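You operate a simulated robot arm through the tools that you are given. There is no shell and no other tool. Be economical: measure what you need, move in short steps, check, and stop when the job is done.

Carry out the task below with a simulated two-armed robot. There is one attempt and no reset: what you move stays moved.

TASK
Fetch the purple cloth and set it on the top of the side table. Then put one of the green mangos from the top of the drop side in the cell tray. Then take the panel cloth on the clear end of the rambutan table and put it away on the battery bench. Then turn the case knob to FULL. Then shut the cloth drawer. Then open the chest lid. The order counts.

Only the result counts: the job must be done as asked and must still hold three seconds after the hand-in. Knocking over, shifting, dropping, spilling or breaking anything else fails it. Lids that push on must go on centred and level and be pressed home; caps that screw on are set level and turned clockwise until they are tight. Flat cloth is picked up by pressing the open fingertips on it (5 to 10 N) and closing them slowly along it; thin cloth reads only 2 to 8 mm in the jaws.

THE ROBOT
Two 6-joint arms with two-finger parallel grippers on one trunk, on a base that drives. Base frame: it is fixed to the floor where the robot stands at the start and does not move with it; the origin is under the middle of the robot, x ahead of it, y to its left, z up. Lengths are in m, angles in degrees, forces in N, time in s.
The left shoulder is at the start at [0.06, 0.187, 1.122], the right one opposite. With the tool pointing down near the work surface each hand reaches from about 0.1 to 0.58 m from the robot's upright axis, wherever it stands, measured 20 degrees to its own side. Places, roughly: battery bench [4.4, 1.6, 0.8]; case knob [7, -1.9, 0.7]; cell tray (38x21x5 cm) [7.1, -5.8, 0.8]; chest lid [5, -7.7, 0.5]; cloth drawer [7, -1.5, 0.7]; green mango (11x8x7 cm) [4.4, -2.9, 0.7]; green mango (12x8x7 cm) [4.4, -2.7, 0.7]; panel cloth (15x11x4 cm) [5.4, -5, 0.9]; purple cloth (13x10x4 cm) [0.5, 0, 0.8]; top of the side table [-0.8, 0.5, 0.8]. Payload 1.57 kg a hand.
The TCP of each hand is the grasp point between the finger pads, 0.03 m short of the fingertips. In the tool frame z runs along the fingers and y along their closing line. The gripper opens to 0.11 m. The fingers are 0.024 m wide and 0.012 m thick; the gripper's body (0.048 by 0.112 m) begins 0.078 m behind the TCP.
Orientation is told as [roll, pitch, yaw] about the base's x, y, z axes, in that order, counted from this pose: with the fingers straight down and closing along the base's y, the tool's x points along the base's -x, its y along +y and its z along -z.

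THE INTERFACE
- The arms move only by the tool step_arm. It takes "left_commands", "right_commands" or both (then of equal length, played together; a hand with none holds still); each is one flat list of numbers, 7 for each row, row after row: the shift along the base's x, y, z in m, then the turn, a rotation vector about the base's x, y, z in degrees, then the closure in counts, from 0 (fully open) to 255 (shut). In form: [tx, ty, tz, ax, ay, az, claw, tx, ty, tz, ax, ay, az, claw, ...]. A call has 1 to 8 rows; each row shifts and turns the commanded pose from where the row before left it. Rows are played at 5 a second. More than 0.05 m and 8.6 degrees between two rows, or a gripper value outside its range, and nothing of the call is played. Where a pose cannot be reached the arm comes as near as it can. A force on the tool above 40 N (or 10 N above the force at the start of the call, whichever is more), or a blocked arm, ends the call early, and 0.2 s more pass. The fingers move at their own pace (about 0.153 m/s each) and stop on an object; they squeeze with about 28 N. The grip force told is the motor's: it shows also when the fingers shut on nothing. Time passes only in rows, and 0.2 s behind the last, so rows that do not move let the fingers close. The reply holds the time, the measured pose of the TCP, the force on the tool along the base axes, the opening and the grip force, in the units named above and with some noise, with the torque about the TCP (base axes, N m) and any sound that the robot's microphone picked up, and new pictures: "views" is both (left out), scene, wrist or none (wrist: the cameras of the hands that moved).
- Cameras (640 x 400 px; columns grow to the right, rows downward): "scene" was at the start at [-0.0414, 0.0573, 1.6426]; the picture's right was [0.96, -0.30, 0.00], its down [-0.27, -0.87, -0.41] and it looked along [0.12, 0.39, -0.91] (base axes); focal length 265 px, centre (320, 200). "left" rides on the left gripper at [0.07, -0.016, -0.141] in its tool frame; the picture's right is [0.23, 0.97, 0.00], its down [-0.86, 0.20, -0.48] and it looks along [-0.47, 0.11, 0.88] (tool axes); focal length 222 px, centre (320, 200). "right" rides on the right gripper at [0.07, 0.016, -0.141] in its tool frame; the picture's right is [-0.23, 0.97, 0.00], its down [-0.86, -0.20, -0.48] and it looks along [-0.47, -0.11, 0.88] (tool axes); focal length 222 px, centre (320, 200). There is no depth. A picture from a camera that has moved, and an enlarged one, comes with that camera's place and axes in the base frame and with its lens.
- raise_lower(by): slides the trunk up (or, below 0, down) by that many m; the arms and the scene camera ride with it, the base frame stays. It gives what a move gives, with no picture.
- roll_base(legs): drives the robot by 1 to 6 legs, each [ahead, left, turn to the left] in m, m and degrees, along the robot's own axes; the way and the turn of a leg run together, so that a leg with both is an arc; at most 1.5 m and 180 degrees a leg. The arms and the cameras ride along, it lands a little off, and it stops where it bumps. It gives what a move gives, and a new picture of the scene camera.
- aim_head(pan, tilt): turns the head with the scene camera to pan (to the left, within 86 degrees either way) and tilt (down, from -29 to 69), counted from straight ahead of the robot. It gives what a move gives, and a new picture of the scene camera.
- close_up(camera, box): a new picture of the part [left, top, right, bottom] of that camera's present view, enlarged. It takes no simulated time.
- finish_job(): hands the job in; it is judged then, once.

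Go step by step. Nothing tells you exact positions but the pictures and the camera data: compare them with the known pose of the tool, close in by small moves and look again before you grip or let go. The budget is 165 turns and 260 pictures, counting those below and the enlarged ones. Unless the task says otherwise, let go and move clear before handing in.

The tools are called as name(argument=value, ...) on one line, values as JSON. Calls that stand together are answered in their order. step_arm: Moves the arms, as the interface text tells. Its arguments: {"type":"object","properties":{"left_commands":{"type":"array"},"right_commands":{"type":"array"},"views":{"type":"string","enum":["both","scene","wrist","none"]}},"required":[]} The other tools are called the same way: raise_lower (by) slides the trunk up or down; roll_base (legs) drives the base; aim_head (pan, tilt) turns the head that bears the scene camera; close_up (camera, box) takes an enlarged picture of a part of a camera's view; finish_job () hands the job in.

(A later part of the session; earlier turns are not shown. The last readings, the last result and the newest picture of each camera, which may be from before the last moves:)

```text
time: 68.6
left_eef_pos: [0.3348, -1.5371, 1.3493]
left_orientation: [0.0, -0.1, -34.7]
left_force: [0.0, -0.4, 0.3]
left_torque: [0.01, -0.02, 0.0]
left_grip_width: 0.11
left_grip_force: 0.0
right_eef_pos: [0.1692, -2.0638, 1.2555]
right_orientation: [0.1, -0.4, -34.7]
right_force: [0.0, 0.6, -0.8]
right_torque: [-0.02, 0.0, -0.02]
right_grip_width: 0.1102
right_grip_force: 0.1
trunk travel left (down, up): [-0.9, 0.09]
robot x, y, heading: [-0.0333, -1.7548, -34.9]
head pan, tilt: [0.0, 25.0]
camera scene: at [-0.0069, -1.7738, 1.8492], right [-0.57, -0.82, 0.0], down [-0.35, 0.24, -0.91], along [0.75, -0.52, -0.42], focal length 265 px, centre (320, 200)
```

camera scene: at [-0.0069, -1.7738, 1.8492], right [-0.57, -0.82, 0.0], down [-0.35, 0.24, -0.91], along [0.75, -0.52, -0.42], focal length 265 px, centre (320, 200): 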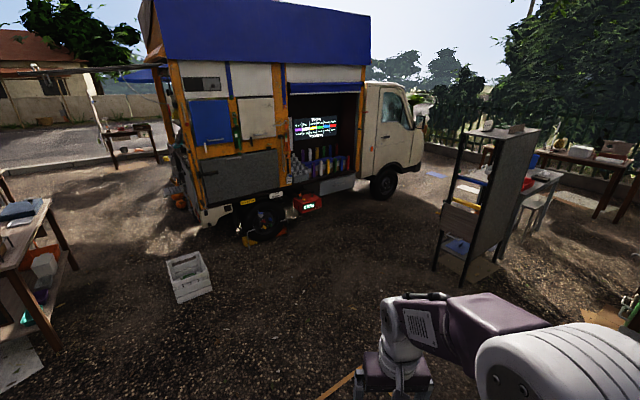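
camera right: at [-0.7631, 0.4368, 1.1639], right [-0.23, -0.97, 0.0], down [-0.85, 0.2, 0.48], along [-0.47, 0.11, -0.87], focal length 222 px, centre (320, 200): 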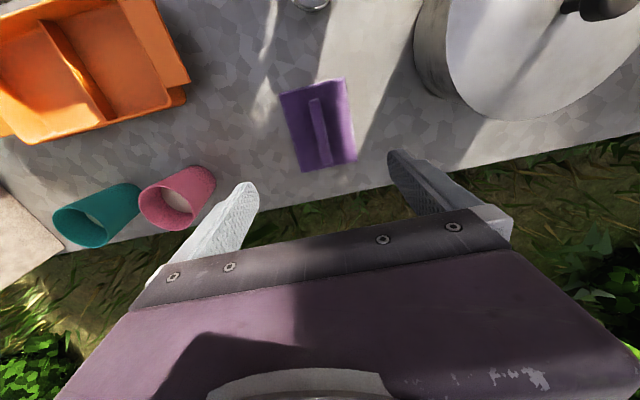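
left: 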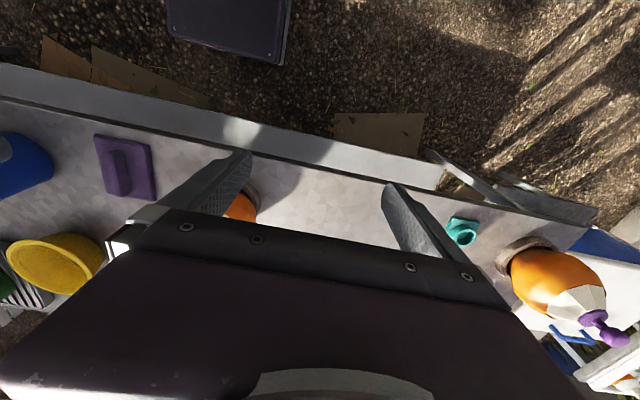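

The truck's rear corner is near [2.8, -2.2] and its drop side must be on the far (east) side at x ≈ 4.4. I'll go around behind it, between the price table and the white crate, along y ≈ -1.36.

roll_base(legs=[[0, 0, 34.8], [1.25, 0, 0], [0.5, 0.37, 0]])

aim_head(pan=0, tilt=40)

```text
time: 79.7
left_eef_pos: [1.8659, -0.9448, 1.3494]
left_orientation: [0.1, 0.0, 0.9]
left_force: [-0.1, 0.2, -0.8]
left_torque: [0.01, -0.03, 0.02]
left_grip_width: 0.1099
left_grip_force: 0.0
right_eef_pos: [2.0359, -1.4718, 1.256]
right_orientation: [-0.1, -0.4, 0.8]
right_force: [-0.4, 0.8, 0.5]
right_torque: [-0.02, -0.03, -0.01]
right_grip_width: 0.11
right_grip_force: 0.0
trunk travel left (down, up): [-0.9, 0.09]
robot x, y, heading: [1.6881, -1.3354, 0.6]
head pan, tilt: [0.0, 25.0]
camera scene: at [1.7243, -1.3378, 1.8492], right [0.01, -1.0, 0.0], down [-0.42, -0.01, -0.91], along [0.91, 0.01, -0.42], focal length 265 px, centre (320, 200)
```

scene: 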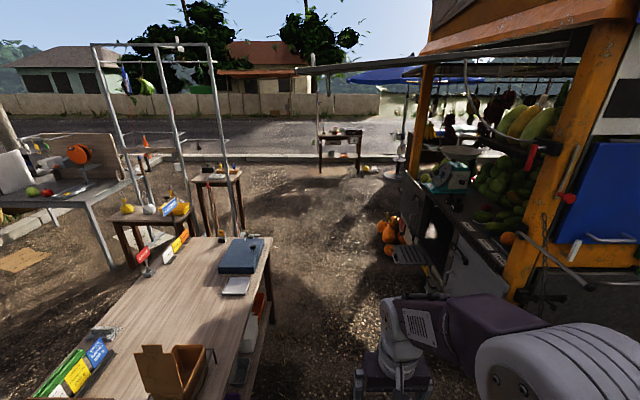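

```text
time: 80.4
left_eef_pos: [1.8666, -0.946, 1.3498]
left_orientation: [0.0, 0.0, 0.7]
left_force: [-0.5, 0.0, 0.1]
left_torque: [0.01, -0.01, 0.01]
left_grip_width: 0.1102
left_grip_force: 0.0
right_eef_pos: [2.0365, -1.4692, 1.2545]
right_orientation: [0.0, -0.4, 0.8]
right_force: [0.5, -0.3, -0.7]
right_torque: [-0.01, 0.0, 0.01]
right_grip_width: 0.11
right_grip_force: 0.1
trunk travel left (down, up): [-0.9, 0.09]
robot x, y, heading: [1.6944, -1.3388, 0.9]
head pan, tilt: [0.0, 40.0]
camera scene: at [1.7192, -1.3363, 1.8259], right [0.01, -1.0, 0.0], down [-0.64, -0.01, -0.77], along [0.77, 0.01, -0.64], focal length 265 px, centre (320, 200)
```

scene: 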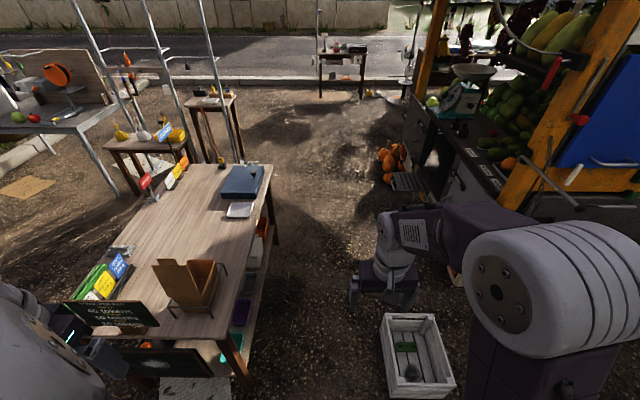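

The gap is clear at y ≈ -1.33. I'll drive straight on past the truck's rear.

roll_base(legs=[[1.5, -0.01, -0.9], [1.0, 0, 0]])

aim_head(pan=-70, tilt=30)

```text
refused: leg 1 is longer than a leg can be; nothing moved
```

```text
time: 81.8
left_eef_pos: [1.8669, -0.9437, 1.3487]
left_orientation: [0.0, 0.0, 0.8]
left_force: [-0.1, 0.3, -0.3]
left_torque: [-0.01, 0.0, 0.02]
left_grip_width: 0.1102
left_grip_force: 0.0
right_eef_pos: [2.0376, -1.4698, 1.255]
right_orientation: [-0.1, -0.4, 0.8]
right_force: [0.9, 0.2, 0.0]
right_torque: [-0.02, -0.03, -0.02]
right_grip_width: 0.11
right_grip_force: 0.0
trunk travel left (down, up): [-0.9, 0.09]
robot x, y, heading: [1.6911, -1.3347, 0.9]
head pan, tilt: [-70.0, 30.0]
camera scene: at [1.6664, -1.4221, 1.8412], right [-0.93, -0.36, 0.0], down [-0.18, 0.47, -0.87], along [0.31, -0.81, -0.5], focal length 265 px, centre (320, 200)
```

scene: 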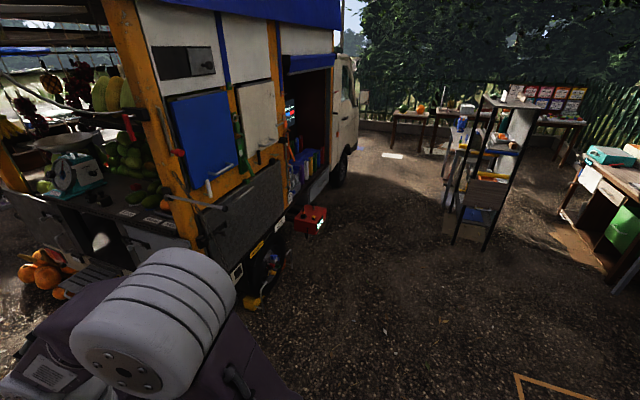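

roll_base(legs=[[1.45, -0.01, -0.9], [1.0, 0, 0]])

```text
time: 86.6
left_eef_pos: [2.8239, -0.93, 1.3509]
left_orientation: [-0.1, -0.5, 1.3]
left_force: [0.9, -0.4, 1.4]
left_torque: [0.01, 0.0, 0.02]
left_grip_width: 0.1098
left_grip_force: 0.0
right_eef_pos: [2.9999, -1.4533, 1.2584]
right_orientation: [-0.1, -0.9, 1.4]
right_force: [-0.6, 0.2, -0.8]
right_torque: [0.04, -0.01, -0.01]
right_grip_width: 0.11
right_grip_force: 0.0
trunk travel left (down, up): [-0.9, 0.09]
robot x, y, heading: [2.6661, -1.3278, 1.7]
head pan, tilt: [-70.0, 30.0]
stopped in leg 1: the robot was blocked; the commanded pose is now the measured one
camera scene: at [2.618, -1.4101, 1.8414], right [-0.95, -0.32, -0.01], down [-0.15, 0.47, -0.87], along [0.29, -0.82, -0.49], focal length 265 px, centre (320, 200)
```

scene: 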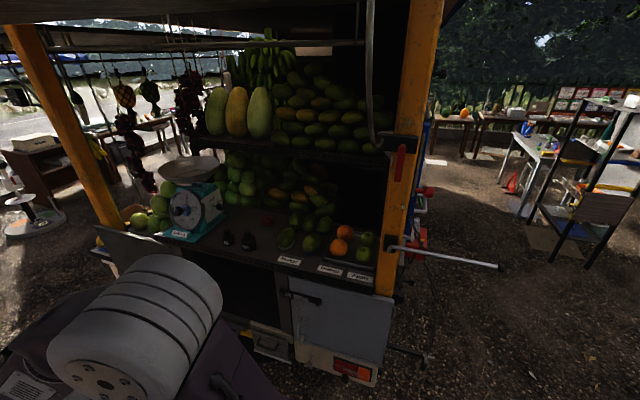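

I was stopped, most likely by the head touching the raised rear canopy (z ≈ 1.9). I'll back off a little, tuck the left hand in and lower the trunk.

roll_base(legs=[[-0.1, 0, 0]])

step_arm(left_commands=[0.03, -0.03, 0.02, 0, 0, 0, 0, 0.03, -0.03, 0.02, 0, 0, 0, 0, 0.02, -0.03, 0.02, 0, 0, 0, 0, 0, -0.03, 0.02, 0, 0, 0, 0, 0, -0.03, 0.0, 0, 0, 0, 0], views="none")

aim_head(pan=-20, tilt=-10)

```text
time: 87.3
left_eef_pos: [2.8221, -0.9302, 1.3516]
left_orientation: [-0.1, -0.5, 1.3]
left_force: [0.3, -0.8, -0.2]
left_torque: [0.0, 0.02, -0.01]
left_grip_width: 0.1097
left_grip_force: 0.0
right_eef_pos: [2.9972, -1.4547, 1.2574]
right_orientation: [-0.2, -0.9, 1.5]
right_force: [-0.7, -0.3, 0.3]
right_torque: [-0.01, -0.05, 0.02]
right_grip_width: 0.11
right_grip_force: 0.1
trunk travel left (down, up): [-0.9, 0.09]
robot x, y, heading: [2.6651, -1.3233, 1.4]
head pan, tilt: [-70.0, 30.0]
stopped in leg 1: the robot was blocked; the commanded pose is now the measured one
camera scene: at [2.6179, -1.4106, 1.8415], right [-0.94, -0.33, -0.01], down [-0.16, 0.47, -0.87], along [0.29, -0.82, -0.49], focal length 265 px, centre (320, 200)
```

scene: 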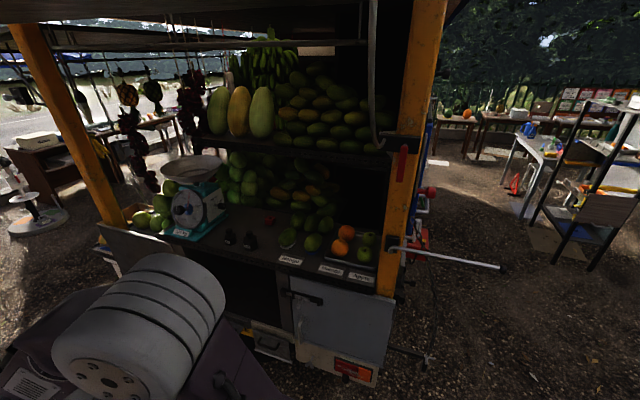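

```text
time: 88.5
left_eef_pos: [2.9018, -1.08, 1.4338]
left_orientation: [-0.1, -0.4, 1.4]
left_force: [-0.5, -0.2, -0.8]
left_torque: [-0.04, -0.02, 0.01]
left_grip_width: 0.1099
left_grip_force: 0.1
right_eef_pos: [2.9975, -1.4546, 1.2588]
right_orientation: [-0.1, -0.9, 1.3]
right_force: [0.5, -0.6, 0.3]
right_torque: [0.0, -0.01, 0.02]
right_grip_width: 0.1099
right_grip_force: 0.1
trunk travel left (down, up): [-0.9, 0.09]
robot x, y, heading: [2.6639, -1.328, 1.3]
head pan, tilt: [-70.0, 30.0]
```

```text
time: 89.7
left_eef_pos: [2.8897, -1.0951, 1.437]
left_orientation: [0.6, -1.0, 1.3]
left_force: [0.1, 0.8, 0.6]
left_torque: [-0.03, 0.0, 0.0]
left_grip_width: 0.1099
left_grip_force: 0.0
right_eef_pos: [2.9869, -1.4676, 1.2601]
right_orientation: [0.7, -1.4, 1.5]
right_force: [0.5, -0.2, 0.6]
right_torque: [0.0, -0.02, 0.02]
right_grip_width: 0.1101
right_grip_force: 0.0
trunk travel left (down, up): [-0.9, 0.09]
robot x, y, heading: [2.6613, -1.3261, 1.2]
head pan, tilt: [-20.0, -10.0]
camera scene: at [2.6505, -1.3763, 1.902], right [-0.36, -0.93, -0.02], down [0.16, -0.04, -0.99], along [0.92, -0.35, 0.16], focal length 265 px, centre (320, 200)
```

scene: 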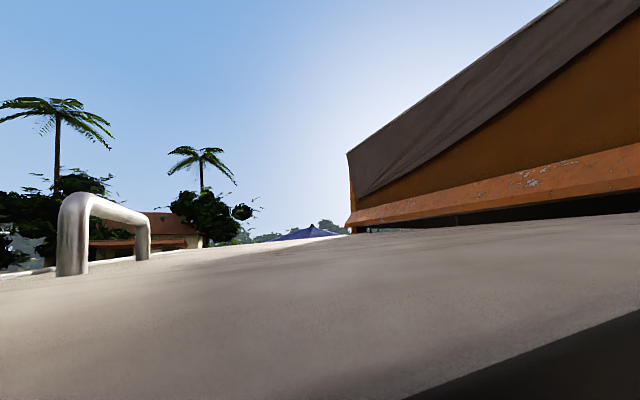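

The head is indeed at the flap. I'll tilt the head back down and lower the trunk to get free.

aim_head(pan=0, tilt=40)

raise_lower(by=-0.28)

aim_head(pan=0, tilt=20)

```text
time: 90.9
left_eef_pos: [2.8843, -1.0906, 1.4377]
left_orientation: [0.4, -1.3, 1.4]
left_force: [0.6, -0.6, -0.2]
left_torque: [-0.02, 0.03, -0.02]
left_grip_width: 0.1101
left_grip_force: 0.0
right_eef_pos: [2.981, -1.4632, 1.2627]
right_orientation: [0.3, -1.7, 1.4]
right_force: [0.1, 0.1, 0.1]
right_torque: [-0.02, 0.03, 0.0]
right_grip_width: 0.1098
right_grip_force: 0.1
trunk travel left (down, up): [-0.9, 0.09]
robot x, y, heading: [2.6637, -1.3233, 1.2]
head pan, tilt: [0.0, 40.0]
camera scene: at [2.6562, -1.3427, 1.8479], right [-0.04, -1.0, -0.01], down [-0.42, 0.03, -0.91], along [0.91, -0.04, -0.42], focal length 265 px, centre (320, 200)
```

scene: 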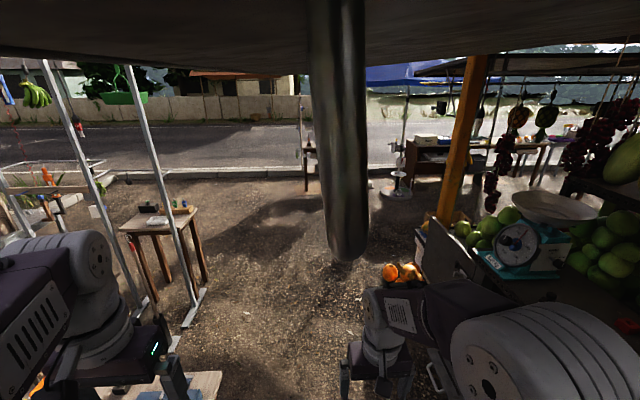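

```text
time: 93.7
left_eef_pos: [2.9151, -1.0808, 1.1502]
left_orientation: [0.0, 0.1, 1.3]
left_force: [-0.6, -0.6, 0.1]
left_torque: [0.01, 0.01, 0.02]
left_grip_width: 0.1101
left_grip_force: 0.0
right_eef_pos: [3.0081, -1.4562, 0.9744]
right_orientation: [0.0, -0.5, 1.4]
right_force: [0.2, 0.0, 0.6]
right_torque: [-0.02, -0.02, 0.0]
right_grip_width: 0.11
right_grip_force: 0.1
trunk travel left (down, up): [-0.62, 0.37]
robot x, y, heading: [2.6661, -1.3286, 1.2]
head pan, tilt: [0.0, 40.0]
```

```text
time: 94.5
left_eef_pos: [2.9137, -1.0813, 1.1498]
left_orientation: [0.0, 0.0, 1.3]
left_force: [1.1, 1.3, -0.1]
left_torque: [0.01, -0.01, 0.01]
left_grip_width: 0.1102
left_grip_force: 0.1
right_eef_pos: [3.0074, -1.4547, 0.9749]
right_orientation: [0.0, -0.4, 1.4]
right_force: [0.5, -0.9, 0.1]
right_torque: [0.01, -0.01, 0.0]
right_grip_width: 0.1102
right_grip_force: 0.0
trunk travel left (down, up): [-0.62, 0.37]
robot x, y, heading: [2.6609, -1.3228, 1.3]
head pan, tilt: [0.0, 20.0]
camera scene: at [2.6965, -1.3244, 1.5772], right [0.02, -1.0, 0.0], down [-0.34, -0.01, -0.94], along [0.94, 0.02, -0.34], focal length 265 px, centre (320, 200)
```

scene: 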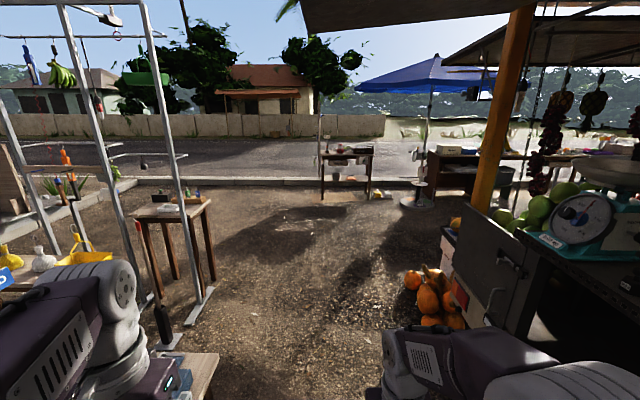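

Free again. The way ahead is clear; I'll drive to about x = 5.0 and then look right at the truck's east side.

roll_base(legs=[[1.4, 0, -1.3], [0.9, 0, 0]])

aim_head(pan=-80, tilt=30)

```text
time: 105.8
left_eef_pos: [5.2146, -1.097, 1.1502]
left_orientation: [0.0, 0.0, -0.3]
left_force: [0.0, 0.0, 0.7]
left_torque: [0.01, -0.03, -0.01]
left_grip_width: 0.11
left_grip_force: 0.1
right_eef_pos: [5.2981, -1.473, 0.9744]
right_orientation: [0.0, -0.4, 0.0]
right_force: [0.1, 0.2, 0.7]
right_torque: [-0.01, -0.01, 0.0]
right_grip_width: 0.1102
right_grip_force: 0.0
trunk travel left (down, up): [-0.62, 0.37]
robot x, y, heading: [4.9578, -1.3302, 0.1]
head pan, tilt: [0.0, 20.0]
camera scene: at [4.9905, -1.3337, 1.5773], right [0.0, -1.0, 0.0], down [-0.34, 0.0, -0.94], along [0.94, 0.0, -0.34], focal length 265 px, centre (320, 200)
```

scene: 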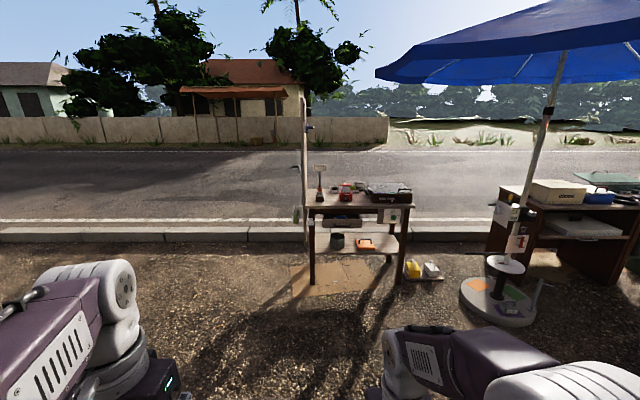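

```text
time: 107.4
left_eef_pos: [5.2148, -1.0972, 1.1494]
left_orientation: [0.0, 0.0, -0.2]
left_force: [0.0, 0.0, 0.3]
left_torque: [0.0, 0.02, 0.0]
left_grip_width: 0.11
left_grip_force: 0.2
right_eef_pos: [5.2988, -1.4724, 0.9756]
right_orientation: [0.0, -0.4, -0.1]
right_force: [-0.2, -0.5, 0.0]
right_torque: [0.0, 0.0, 0.0]
right_grip_width: 0.1101
right_grip_force: 0.0
trunk travel left (down, up): [-0.62, 0.37]
robot x, y, heading: [4.9558, -1.3334, -0.2]
head pan, tilt: [-80.0, 30.0]
camera scene: at [4.9129, -1.4224, 1.5612], right [-0.99, -0.17, 0.0], down [-0.09, 0.49, -0.87], along [0.15, -0.85, -0.5], focal length 265 px, centre (320, 200)
```

scene: 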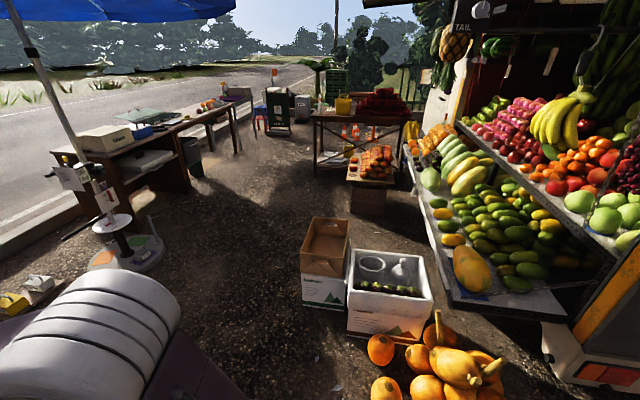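

The mangos are on the lowered drop side of the truck. I'll zoom in on the fruit near its outer edge.

close_up(camera="scene", box=[390, 130, 590, 330])

```text
2.00 times, centred on (490, 230) of scene
camera zoom: at [4.9129, -1.4224, 1.5612], right [-0.99, -0.17, 0.0], down [-0.09, 0.49, -0.87], along [0.15, -0.85, -0.5], focal length 530 px, centre (-20, 140)
```

zoom: 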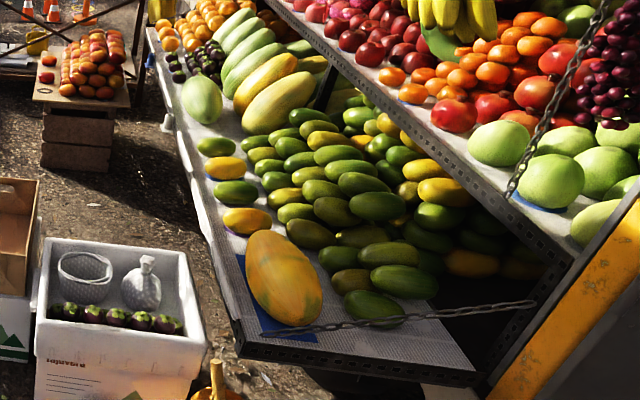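

Green mangos sit at about [4.44, -2.68] and [4.43, -2.93] on the outer row, with boxes and pumpkins on the ground in front of them. The best stand is south of the boxes, near [4.88, -3.35] facing -x; I'll go around to the east.

roll_base(legs=[[0.8, 0, 0], [0, 0, 180], [0, 1.4, 0], [0, 0.6, 0]])

aim_head(pan=0, tilt=35)

```text
time: 128.7
left_eef_pos: [5.4719, -3.5598, 1.1505]
left_orientation: [0.1, 0.1, 177.7]
left_force: [0.0, -0.8, 0.3]
left_torque: [0.0, 0.02, -0.01]
left_grip_width: 0.1099
left_grip_force: 0.1
right_eef_pos: [5.402, -3.1799, 0.9755]
right_orientation: [0.0, -0.4, 177.8]
right_force: [-0.9, -0.1, -0.1]
right_torque: [0.01, 0.01, -0.02]
right_grip_width: 0.1102
right_grip_force: 0.1
trunk travel left (down, up): [-0.62, 0.37]
robot x, y, heading: [5.7387, -3.3311, 177.8]
head pan, tilt: [-80.0, 30.0]
camera scene: at [5.7867, -3.2438, 1.5612], right [0.99, 0.13, 0.0], down [0.07, -0.5, -0.87], along [-0.12, 0.86, -0.5], focal length 265 px, centre (320, 200)
```

scene: 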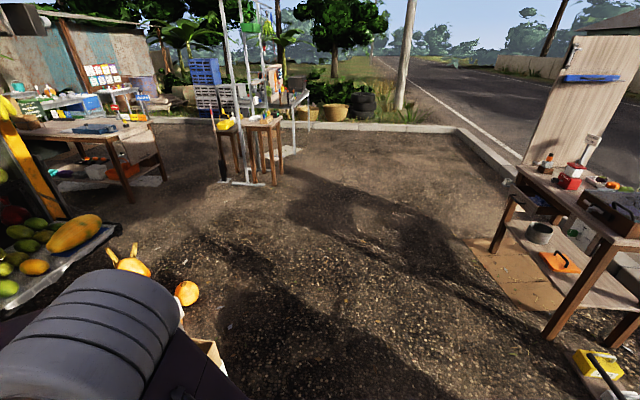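

```text
time: 130.2
left_eef_pos: [5.4713, -3.5606, 1.1504]
left_orientation: [0.0, 0.1, 177.7]
left_force: [0.0, -0.4, 0.2]
left_torque: [-0.01, -0.03, 0.03]
left_grip_width: 0.1101
left_grip_force: 0.1
right_eef_pos: [5.4024, -3.1796, 0.975]
right_orientation: [0.0, -0.3, 177.8]
right_force: [0.2, -0.9, 0.1]
right_torque: [0.0, 0.02, 0.01]
right_grip_width: 0.1099
right_grip_force: 0.0
trunk travel left (down, up): [-0.62, 0.37]
robot x, y, heading: [5.7371, -3.332, 177.7]
head pan, tilt: [0.0, 35.0]
camera scene: at [5.7108, -3.3298, 1.5534], right [0.04, 1.0, 0.0], down [0.57, -0.02, -0.82], along [-0.82, 0.03, -0.57], focal length 265 px, centre (320, 200)
```

scene: 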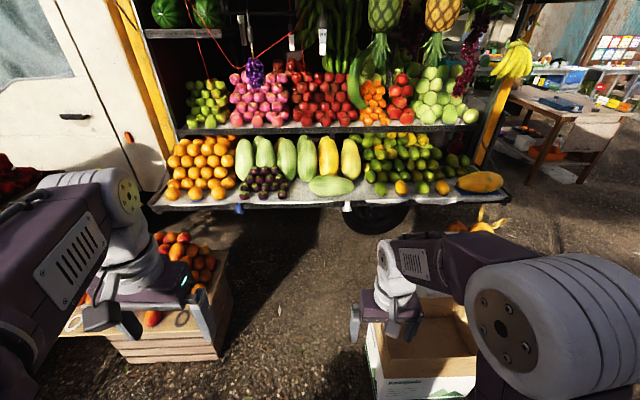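

Corridor between the tomato crate and the brown box is centred near y = -3.4. I'll drive forward 0.85 m.

roll_base(legs=[[0.45, 0.05, 2], [0.4, 0, 0]])

aim_head(pan=-35, tilt=45)

```text
time: 135.0
left_eef_pos: [4.6359, -3.6055, 1.151]
left_orientation: [0.1, 0.0, 179.9]
left_force: [0.2, 0.1, -0.4]
left_torque: [0.02, -0.01, 0.0]
left_grip_width: 0.11
left_grip_force: 0.1
right_eef_pos: [4.5527, -3.2304, 0.9748]
right_orientation: [0.0, -0.4, 180.0]
right_force: [0.0, 0.2, 0.7]
right_torque: [0.03, -0.01, -0.02]
right_grip_width: 0.1098
right_grip_force: 0.0
trunk travel left (down, up): [-0.62, 0.37]
robot x, y, heading: [4.8932, -3.3688, 180.0]
head pan, tilt: [0.0, 35.0]
camera scene: at [4.8668, -3.3687, 1.5534], right [0.0, 1.0, 0.0], down [0.57, 0.0, -0.82], along [-0.82, 0.0, -0.57], focal length 265 px, centre (320, 200)
```

scene: 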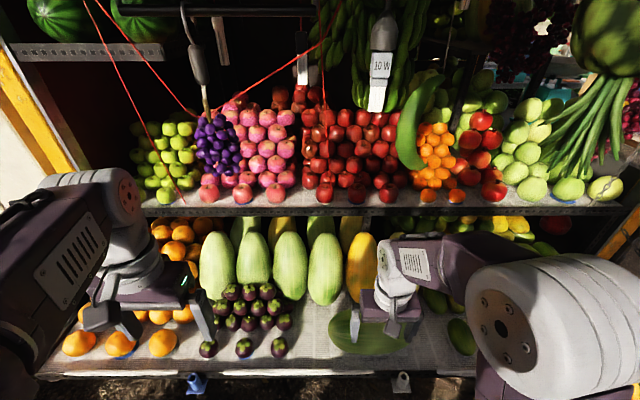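

```text
time: 136.0
left_eef_pos: [4.6365, -3.6073, 1.1506]
left_orientation: [0.0, 0.0, 179.7]
left_force: [0.6, 0.3, 0.9]
left_torque: [-0.01, 0.02, -0.01]
left_grip_width: 0.11
left_grip_force: 0.0
right_eef_pos: [4.5527, -3.2287, 0.9748]
right_orientation: [0.0, -0.4, 179.9]
right_force: [0.0, 0.2, -0.2]
right_torque: [0.02, -0.03, -0.01]
right_grip_width: 0.11
right_grip_force: 0.0
trunk travel left (down, up): [-0.62, 0.37]
robot x, y, heading: [4.8908, -3.3688, 179.6]
head pan, tilt: [-35.0, 45.0]
camera scene: at [4.8882, -3.3223, 1.5386], right [0.58, 0.82, 0.0], down [0.58, -0.41, -0.71], along [-0.58, 0.41, -0.71], focal length 265 px, centre (320, 200)
```

scene: 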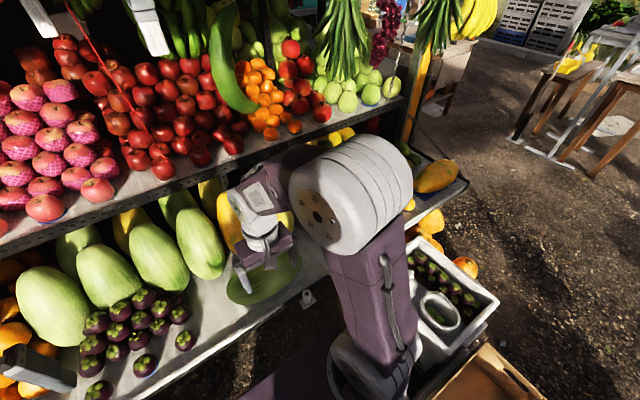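

I'll move the right hand along the row toward the nearer green mango at about [4.43, -2.93].

step_arm(right_commands=[-0.016, 0.043, 0, 0, 0, 0, 0, -0.016, 0.043, 0, 0, 0, 0, 0, -0.016, 0.043, 0, 0, 0, 0, 0, -0.016, 0.043, 0, 0, 0, 0, 0, -0.016, 0.043, 0, 0, 0, 0, 0, -0.016, 0.043, 0, 0, 0, 0, 0, -0.016, 0.04, 0, 0, 0, 0, 0], views="wrist")

```text
time: 137.6
left_eef_pos: [4.6346, -3.6058, 1.1502]
left_orientation: [0.2, 0.1, 179.8]
left_force: [-0.5, -0.3, -0.1]
left_torque: [0.02, -0.01, 0.03]
left_grip_width: 0.1099
left_grip_force: 0.1
right_eef_pos: [4.4385, -2.9301, 0.9756]
right_orientation: [0.2, -0.3, 179.8]
right_force: [-0.5, -0.2, 0.0]
right_torque: [-0.02, -0.01, 0.0]
right_grip_width: 0.1099
right_grip_force: 0.1
trunk travel left (down, up): [-0.62, 0.37]
robot x, y, heading: [4.8924, -3.3693, 179.8]
head pan, tilt: [-35.0, 45.0]
camera right: at [4.5088, -2.9446, 1.1155], right [-0.23, -0.97, 0.0], down [-0.85, 0.2, 0.48], along [-0.47, 0.11, -0.88], focal length 222 px, centre (320, 200)
```

right: 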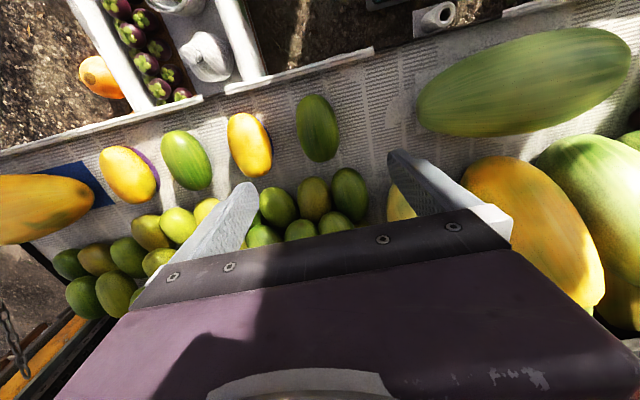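

The green mango lies right under the hand. I'll centre on it and descend partway.

step_arm(right_commands=[0, 0.007, -0.045, 0, 0, 0, 0, 0, 0, -0.045, 0, 0, 0, 0, 0, 0, -0.045, 0, 0, 0, 0, 0, 0, -0.03, 0, 0, 0, 0], views="wrist")

```text
time: 138.6
left_eef_pos: [4.6344, -3.6062, 1.1503]
left_orientation: [0.1, 0.1, 179.8]
left_force: [-0.6, -0.3, 0.1]
left_torque: [-0.01, -0.02, 0.02]
left_grip_width: 0.1099
left_grip_force: 0.1
right_eef_pos: [4.4376, -2.9274, 0.8098]
right_orientation: [0.0, -0.4, 179.9]
right_force: [-0.3, -1.1, 0.1]
right_torque: [0.01, 0.01, 0.03]
right_grip_width: 0.1098
right_grip_force: 0.0
trunk travel left (down, up): [-0.62, 0.37]
robot x, y, heading: [4.8913, -3.3719, 179.9]
head pan, tilt: [-35.0, 45.0]
camera right: at [4.5082, -2.9428, 0.9485], right [-0.23, -0.97, 0.0], down [-0.85, 0.2, 0.48], along [-0.47, 0.11, -0.88], focal length 222 px, centre (320, 200)
```

right: 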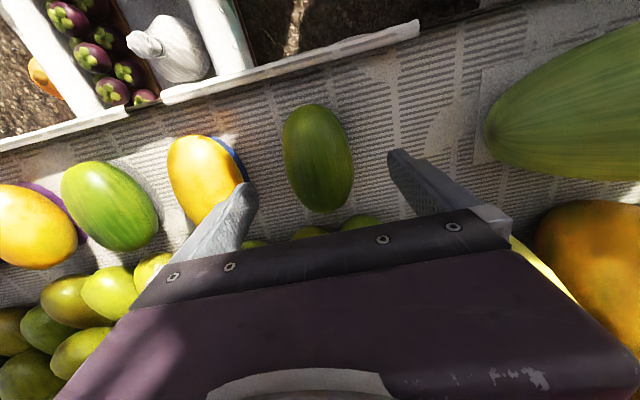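

Mango centre is about [4.431, -2.9225, 0.70]. I'll descend to TCP 0.705.

step_arm(right_commands=[-0.004, 0.004, -0.04, 0, 0, 0, 0, 0, 0, -0.04, 0, 0, 0, 0, 0, 0, -0.022, 0, 0, 0, 0], views="wrist")

```text
time: 139.3
left_eef_pos: [4.6372, -3.6081, 1.1507]
left_orientation: [0.1, 0.0, 179.7]
left_force: [-0.4, -0.2, 0.2]
left_torque: [-0.01, 0.0, -0.01]
left_grip_width: 0.1099
left_grip_force: 0.1
right_eef_pos: [4.4331, -2.924, 0.7304]
right_orientation: [0.1, -0.4, 179.8]
right_force: [0.3, -1.0, -1.0]
right_torque: [0.0, 0.01, -0.01]
right_grip_width: 0.1096
right_grip_force: 0.0
trunk travel left (down, up): [-0.62, 0.37]
robot x, y, heading: [4.8934, -3.371, 180.0]
head pan, tilt: [-35.0, 45.0]
stopped in row 3 (right hand): the force on the tool passed its limit at 74 N (the readings are from after the stop); the commanded pose is now the measured one
camera right: at [4.504, -2.9398, 0.8705], right [-0.23, -0.97, 0.0], down [-0.85, 0.2, 0.48], along [-0.47, 0.11, -0.88], focal length 222 px, centre (320, 200)
```

right: 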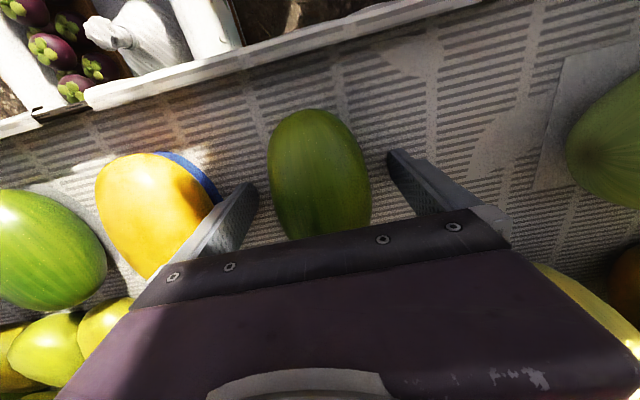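

Fingertips touched the surface; TCP is at mango mid-height. I'll close now.

step_arm(right_commands=[0, 0, 0.003, 0, 0, 0, 0, 0, 0, 0, 0, 0, 0, 100, 0, 0, 0, 0, 0, 0, 200, 0, 0, 0, 0, 0, 0, 255, 0, 0, 0, 0, 0, 0, 255], views="wrist")

```text
time: 140.5
left_eef_pos: [4.6364, -3.607, 1.1508]
left_orientation: [0.1, 0.1, 179.9]
left_force: [0.2, -0.6, 0.2]
left_torque: [-0.02, -0.01, -0.01]
left_grip_width: 0.1099
left_grip_force: 0.1
right_eef_pos: [4.4331, -2.9245, 0.7328]
right_orientation: [0.0, -0.4, 179.9]
right_force: [1.2, -0.6, 1.0]
right_torque: [-0.02, -0.05, -0.01]
right_grip_width: 0.0691
right_grip_force: 20.0
trunk travel left (down, up): [-0.62, 0.37]
robot x, y, heading: [4.8922, -3.3671, 179.7]
head pan, tilt: [-35.0, 45.0]
camera right: at [4.5031, -2.9397, 0.8732], right [-0.23, -0.97, 0.0], down [-0.85, 0.2, 0.48], along [-0.47, 0.11, -0.88], focal length 222 px, centre (320, 200)
```

right: 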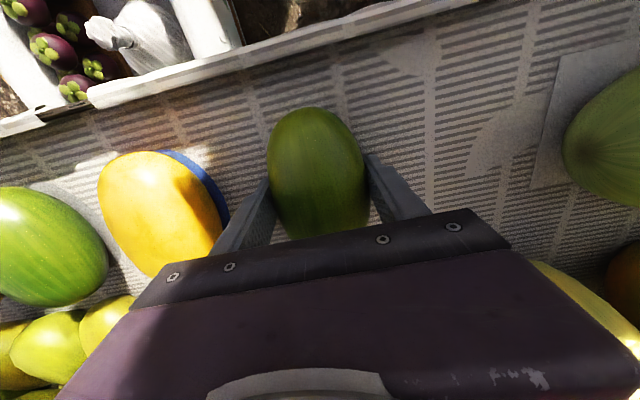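

step_arm(right_commands=[0, 0, 0, 0, 0, 0, 255, 0, 0, 0.02, 0, 0, 0, 255, 0, 0, 0.04, 0, 0, 0, 255, 0, 0, 0.045, 0, 0, 0, 255, 0, 0, 0.045, 0, 0, 0, 255], views="wrist")

```text
time: 141.7
left_eef_pos: [4.6357, -3.6068, 1.1486]
left_orientation: [0.0, 0.0, 179.8]
left_force: [0.4, -0.4, 0.5]
left_torque: [-0.04, 0.03, 0.01]
left_grip_width: 0.1099
left_grip_force: 0.1
right_eef_pos: [4.4316, -2.9249, 0.8801]
right_orientation: [0.0, -0.4, 179.9]
right_force: [-0.9, -0.2, -2.6]
right_torque: [0.05, 0.05, 0.02]
right_grip_width: 0.0694
right_grip_force: 20.2
trunk travel left (down, up): [-0.62, 0.37]
robot x, y, heading: [4.8902, -3.3658, 179.9]
head pan, tilt: [-35.0, 45.0]
camera right: at [4.5023, -2.9402, 1.0203], right [-0.23, -0.97, 0.0], down [-0.85, 0.2, 0.48], along [-0.47, 0.11, -0.88], focal length 222 px, centre (320, 200)
```

right: 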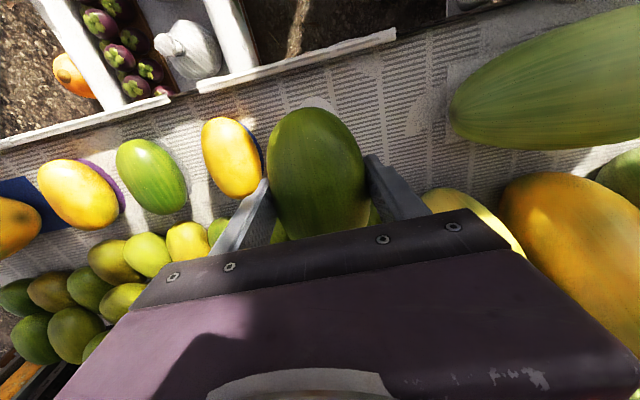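

Mango is held. I'll retract and lift the hand, back out of the corridor and look toward the tray.

step_arm(right_commands=[0, 0, 0.045, 0, 0, 0, 255, 0, 0, 0.045, 0, 0, 0, 255, 0.016, -0.04, 0.01, 0, 0, 0, 255, 0.016, -0.043, 0, 0, 0, 0, 255, 0.016, -0.043, 0, 0, 0, 0, 255, 0.016, -0.043, 0, 0, 0, 0, 255, 0.016, -0.043, 0, 0, 0, 0, 255, 0.016, -0.043, 0, 0, 0, 0, 255], views="none")

roll_base(legs=[[-0.85, 0.02, 0]])

aim_head(pan=86, tilt=20)

```text
time: 143.5
left_eef_pos: [4.6356, -3.6081, 1.1506]
left_orientation: [-0.1, 0.0, 179.8]
left_force: [0.2, -0.8, -1.2]
left_torque: [0.02, 0.03, 0.01]
left_grip_width: 0.11
left_grip_force: 0.0
right_eef_pos: [4.5317, -3.1783, 0.987]
right_orientation: [0.0, -0.2, 180.0]
right_force: [-0.3, 0.2, -2.5]
right_torque: [-0.01, 0.01, 0.03]
right_grip_width: 0.0689
right_grip_force: 20.0
trunk travel left (down, up): [-0.62, 0.37]
robot x, y, heading: [4.8965, -3.3691, 179.9]
head pan, tilt: [-35.0, 45.0]
```

```text
time: 148.0
left_eef_pos: [5.4817, -3.6286, 1.151]
left_orientation: [0.0, 0.1, 179.9]
left_force: [0.2, -0.1, 0.3]
left_torque: [0.01, -0.02, 0.01]
left_grip_width: 0.11
left_grip_force: 0.1
right_eef_pos: [5.3761, -3.198, 0.9856]
right_orientation: [0.1, -0.3, -180.0]
right_force: [0.4, -0.2, -3.2]
right_torque: [0.04, -0.01, -0.02]
right_grip_width: 0.0694
right_grip_force: 19.6
trunk travel left (down, up): [-0.62, 0.37]
robot x, y, heading: [5.7376, -3.3886, 180.0]
head pan, tilt: [-35.0, 45.0]
camera scene: at [5.7333, -3.3429, 1.5386], right [0.57, 0.82, 0.0], down [0.58, -0.41, -0.71], along [-0.58, 0.41, -0.71], focal length 265 px, centre (320, 200)
```

scene: 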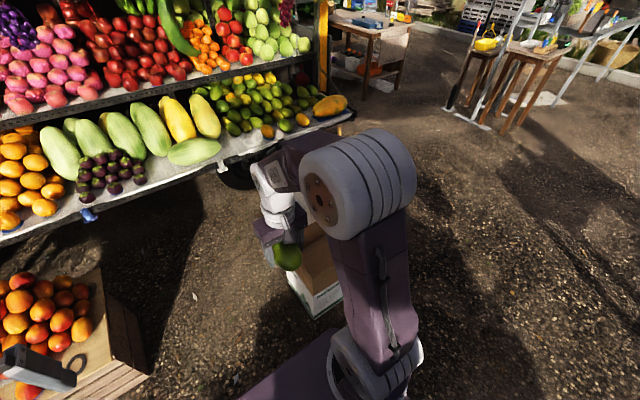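

```text
time: 150.0
left_eef_pos: [5.4817, -3.6279, 1.1488]
left_orientation: [0.0, 0.1, 179.9]
left_force: [0.5, -0.1, 0.5]
left_torque: [0.0, 0.0, -0.02]
left_grip_width: 0.11
left_grip_force: 0.1
right_eef_pos: [5.3755, -3.1989, 0.9862]
right_orientation: [0.0, -0.2, -179.8]
right_force: [1.3, -0.1, -1.6]
right_torque: [-0.01, 0.01, -0.01]
right_grip_width: 0.069
right_grip_force: 20.0
trunk travel left (down, up): [-0.62, 0.37]
robot x, y, heading: [5.7408, -3.388, 179.9]
head pan, tilt: [85.9, 20.0]
camera scene: at [5.7932, -3.4825, 1.5773], right [-1.0, 0.07, 0.0], down [0.02, 0.34, -0.94], along [-0.07, -0.94, -0.34], focal length 265 px, centre (320, 200)
```

scene: 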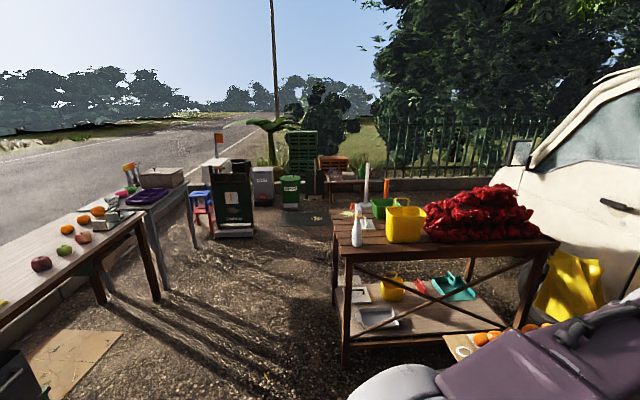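

The purple cell tray is at about [7.1, -5.85] on the second roadside table. I'll turn to face +x and move down to it.

roll_base(legs=[[0, 0, 180], [0.6, -1.2, 0], [0.0, -1.25, 0]])

aim_head(pan=0, tilt=40)

```text
time: 170.0
left_eef_pos: [6.5863, -5.6289, 1.1509]
left_orientation: [0.0, 0.1, 0.2]
left_force: [0.3, 1.0, -0.2]
left_torque: [0.02, 0.0, -0.01]
left_grip_width: 0.1101
left_grip_force: 0.0
right_eef_pos: [6.6958, -6.0586, 0.9867]
right_orientation: [-0.1, -0.3, 0.4]
right_force: [0.5, -0.9, -2.9]
right_torque: [0.0, 0.02, 0.03]
right_grip_width: 0.0693
right_grip_force: 19.6
trunk travel left (down, up): [-0.62, 0.37]
robot x, y, heading: [6.3327, -5.8683, 0.4]
head pan, tilt: [85.9, 20.0]
camera scene: at [6.2777, -5.7758, 1.5773], right [1.0, -0.07, 0.0], down [-0.02, -0.34, -0.94], along [0.06, 0.94, -0.34], focal length 265 px, centre (320, 200)
```

scene: 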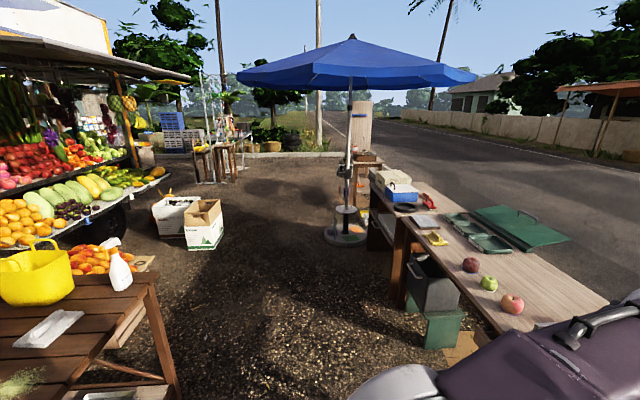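

```text
time: 171.6
left_eef_pos: [6.5853, -5.628, 1.1503]
left_orientation: [0.0, 0.1, 0.2]
left_force: [-0.3, -0.4, 0.3]
left_torque: [0.0, -0.01, -0.01]
left_grip_width: 0.11
left_grip_force: 0.1
right_eef_pos: [6.6948, -6.0585, 0.9864]
right_orientation: [0.0, -0.3, 0.4]
right_force: [0.3, -0.1, -2.1]
right_torque: [0.02, 0.0, -0.01]
right_grip_width: 0.0693
right_grip_force: 20.0
trunk travel left (down, up): [-0.62, 0.37]
robot x, y, heading: [6.3305, -5.8662, 0.2]
head pan, tilt: [0.0, 40.0]
camera scene: at [6.3566, -5.8683, 1.5458], right [0.01, -1.0, 0.0], down [-0.64, 0.0, -0.77], along [0.77, 0.0, -0.64], focal length 265 px, centre (320, 200)
```

scene: 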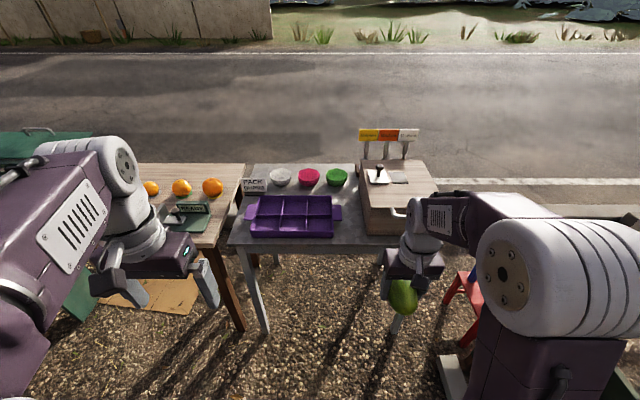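

The tray has six cells. I'll zoom in to measure it.

close_up(camera="scene", box=[230, 150, 390, 250])

```text
4.00 times, centred on (310, 200) of scene
camera zoom: at [6.3566, -5.8683, 1.5458], right [0.01, -1.0, 0.0], down [-0.64, 0.0, -0.77], along [0.77, 0.0, -0.64], focal length 1059 px, centre (360, 200)
```

zoom: 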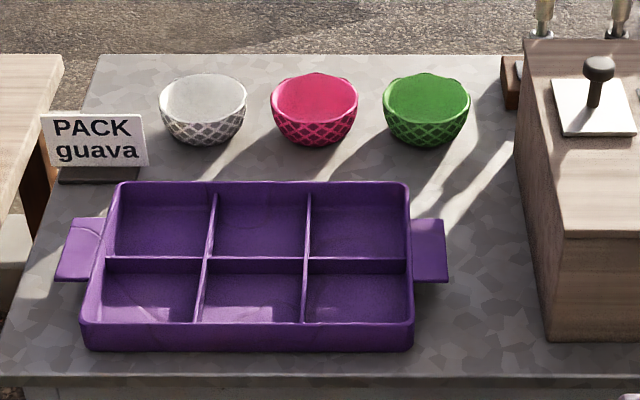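

The cells are about 10 cm square, so I'll set the mango diagonally in the near-right cell, around [7.11, -5.866]. Drive closer first.

roll_base(legs=[[0.28, 0.15, 0]])

step_arm(right_commands=[0, 0, 0.01, 0, 0, -8, 255, 0, 0, 0.01, 0, 0, -8, 255, 0, 0, 0, 0, 0, -8, 255, 0, 0, 0, 0, 0, -8, 255, 0, 0, 0, 0, 0, -8, 255, 0, 0, 0, 0, 0, -5, 255], views="both")

```text
time: 173.7
left_eef_pos: [6.86, -5.4781, 1.151]
left_orientation: [0.1, -0.1, 0.2]
left_force: [0.2, -0.3, -0.8]
left_torque: [0.0, -0.02, 0.03]
left_grip_width: 0.1099
left_grip_force: 0.1
right_eef_pos: [6.9681, -5.9077, 0.9863]
right_orientation: [0.0, -0.2, 0.3]
right_force: [0.3, 0.5, -1.2]
right_torque: [0.0, -0.01, 0.0]
right_grip_width: 0.0693
right_grip_force: 20.2
trunk travel left (down, up): [-0.62, 0.37]
robot x, y, heading: [6.6035, -5.7193, 0.2]
head pan, tilt: [0.0, 40.0]
camera scene: at [6.6301, -5.7175, 1.5458], right [0.0, -1.0, 0.0], down [-0.64, 0.0, -0.77], along [0.77, 0.0, -0.64], focal length 265 px, centre (320, 200)
```

scene: 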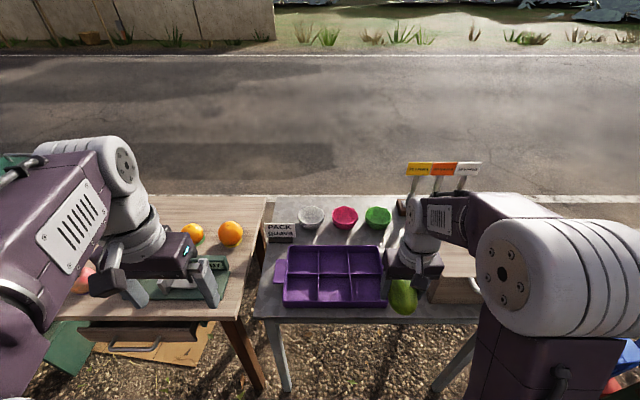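

```text
time: 175.1
left_eef_pos: [6.8603, -5.478, 1.1502]
left_orientation: [0.0, 0.0, 0.2]
left_force: [-0.3, -0.2, -0.9]
left_torque: [0.0, -0.02, -0.02]
left_grip_width: 0.1099
left_grip_force: 0.0
right_eef_pos: [6.9692, -5.9093, 1.006]
right_orientation: [-0.1, -0.2, -44.8]
right_force: [0.1, -0.3, -2.4]
right_torque: [0.0, -0.04, 0.02]
right_grip_width: 0.0693
right_grip_force: 21.1
trunk travel left (down, up): [-0.62, 0.37]
robot x, y, heading: [6.6041, -5.7163, 0.3]
head pan, tilt: [0.0, 40.0]
camera scene: at [6.6302, -5.7175, 1.5458], right [0.0, -1.0, 0.0], down [-0.64, 0.0, -0.77], along [0.77, 0.0, -0.64], focal length 265 px, centre (320, 200)
camera right: at [6.9301, -5.8463, 1.1466], right [0.85, 0.53, 0.0], down [0.46, -0.74, 0.48], along [0.26, -0.41, -0.88], focal length 222 px, centre (320, 200)
```

scene: 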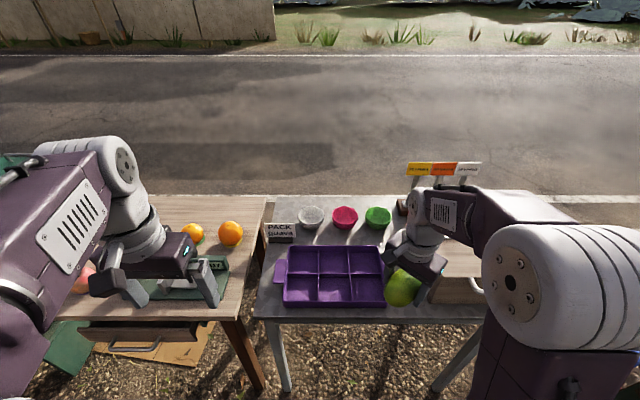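
right: 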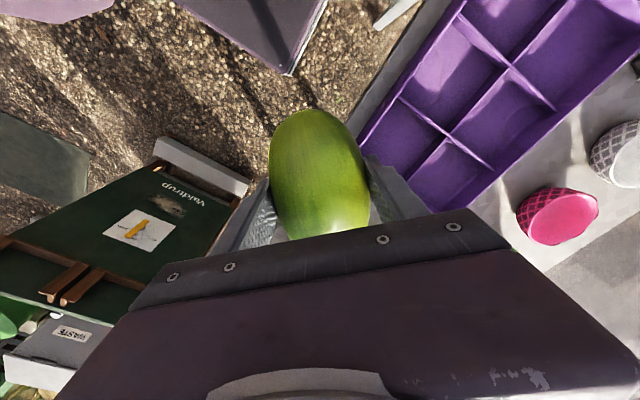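

I'll move the mango above the near-right cell and check alignment.

step_arm(right_commands=[0.042, 0.016, 0, 0, 0, 0, 255, 0.042, 0.016, 0, 0, 0, 0, 255, 0.04, 0.017, 0, 0, 0, 0, 255], views="both")

close_up(camera="scene", box=[260, 200, 460, 325])

```text
time: 175.9
left_eef_pos: [6.8614, -5.4769, 1.1503]
left_orientation: [0.1, 0.1, 0.3]
left_force: [0.7, -0.5, 0.7]
left_torque: [-0.04, 0.05, 0.01]
left_grip_width: 0.1101
left_grip_force: 0.1
right_eef_pos: [7.097, -5.8564, 1.0051]
right_orientation: [0.0, -0.3, -44.7]
right_force: [0.3, 0.9, -2.8]
right_torque: [-0.03, 0.02, -0.01]
right_grip_width: 0.0691
right_grip_force: 19.9
trunk travel left (down, up): [-0.62, 0.37]
robot x, y, heading: [6.6053, -5.7185, 0.4]
head pan, tilt: [0.0, 40.0]
camera scene: at [6.6323, -5.7167, 1.5458], right [0.0, -1.0, 0.0], down [-0.64, 0.0, -0.77], along [0.77, 0.0, -0.64], focal length 265 px, centre (320, 200)
camera right: at [7.0579, -5.7957, 1.1453], right [0.85, 0.53, 0.0], down [0.47, -0.74, 0.48], along [0.26, -0.41, -0.88], focal length 222 px, centre (320, 200)
```

scene: 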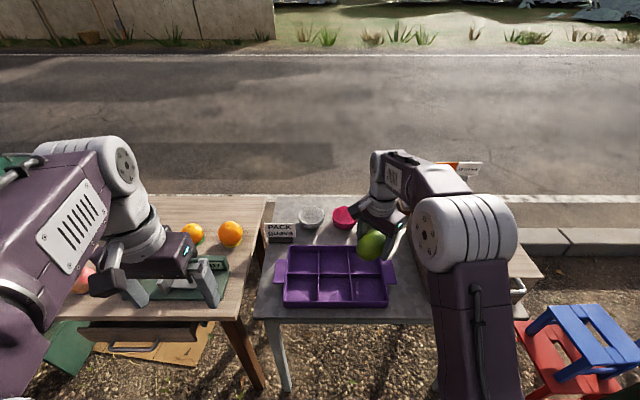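
right: 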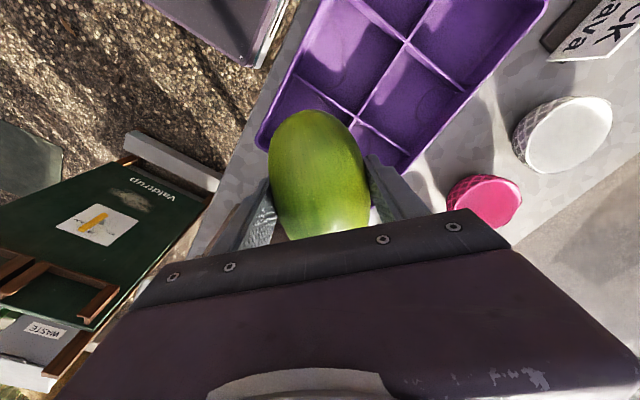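

```text
3.20 times, centred on (360, 262) of scene
camera zoom: at [6.6323, -5.7167, 1.5458], right [0.0, -1.0, 0.0], down [-0.64, 0.0, -0.77], along [0.77, 0.0, -0.64], focal length 847 px, centre (192, 0)
```

zoom: 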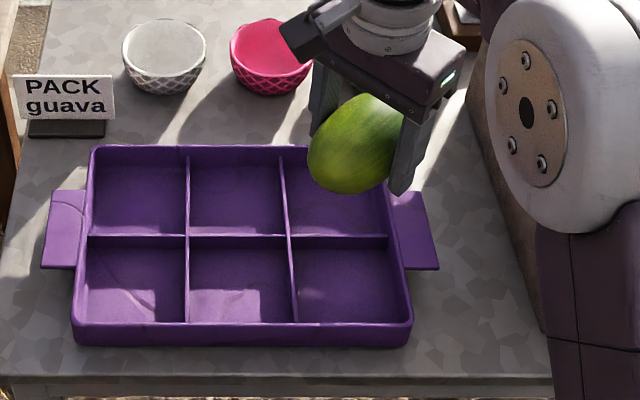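

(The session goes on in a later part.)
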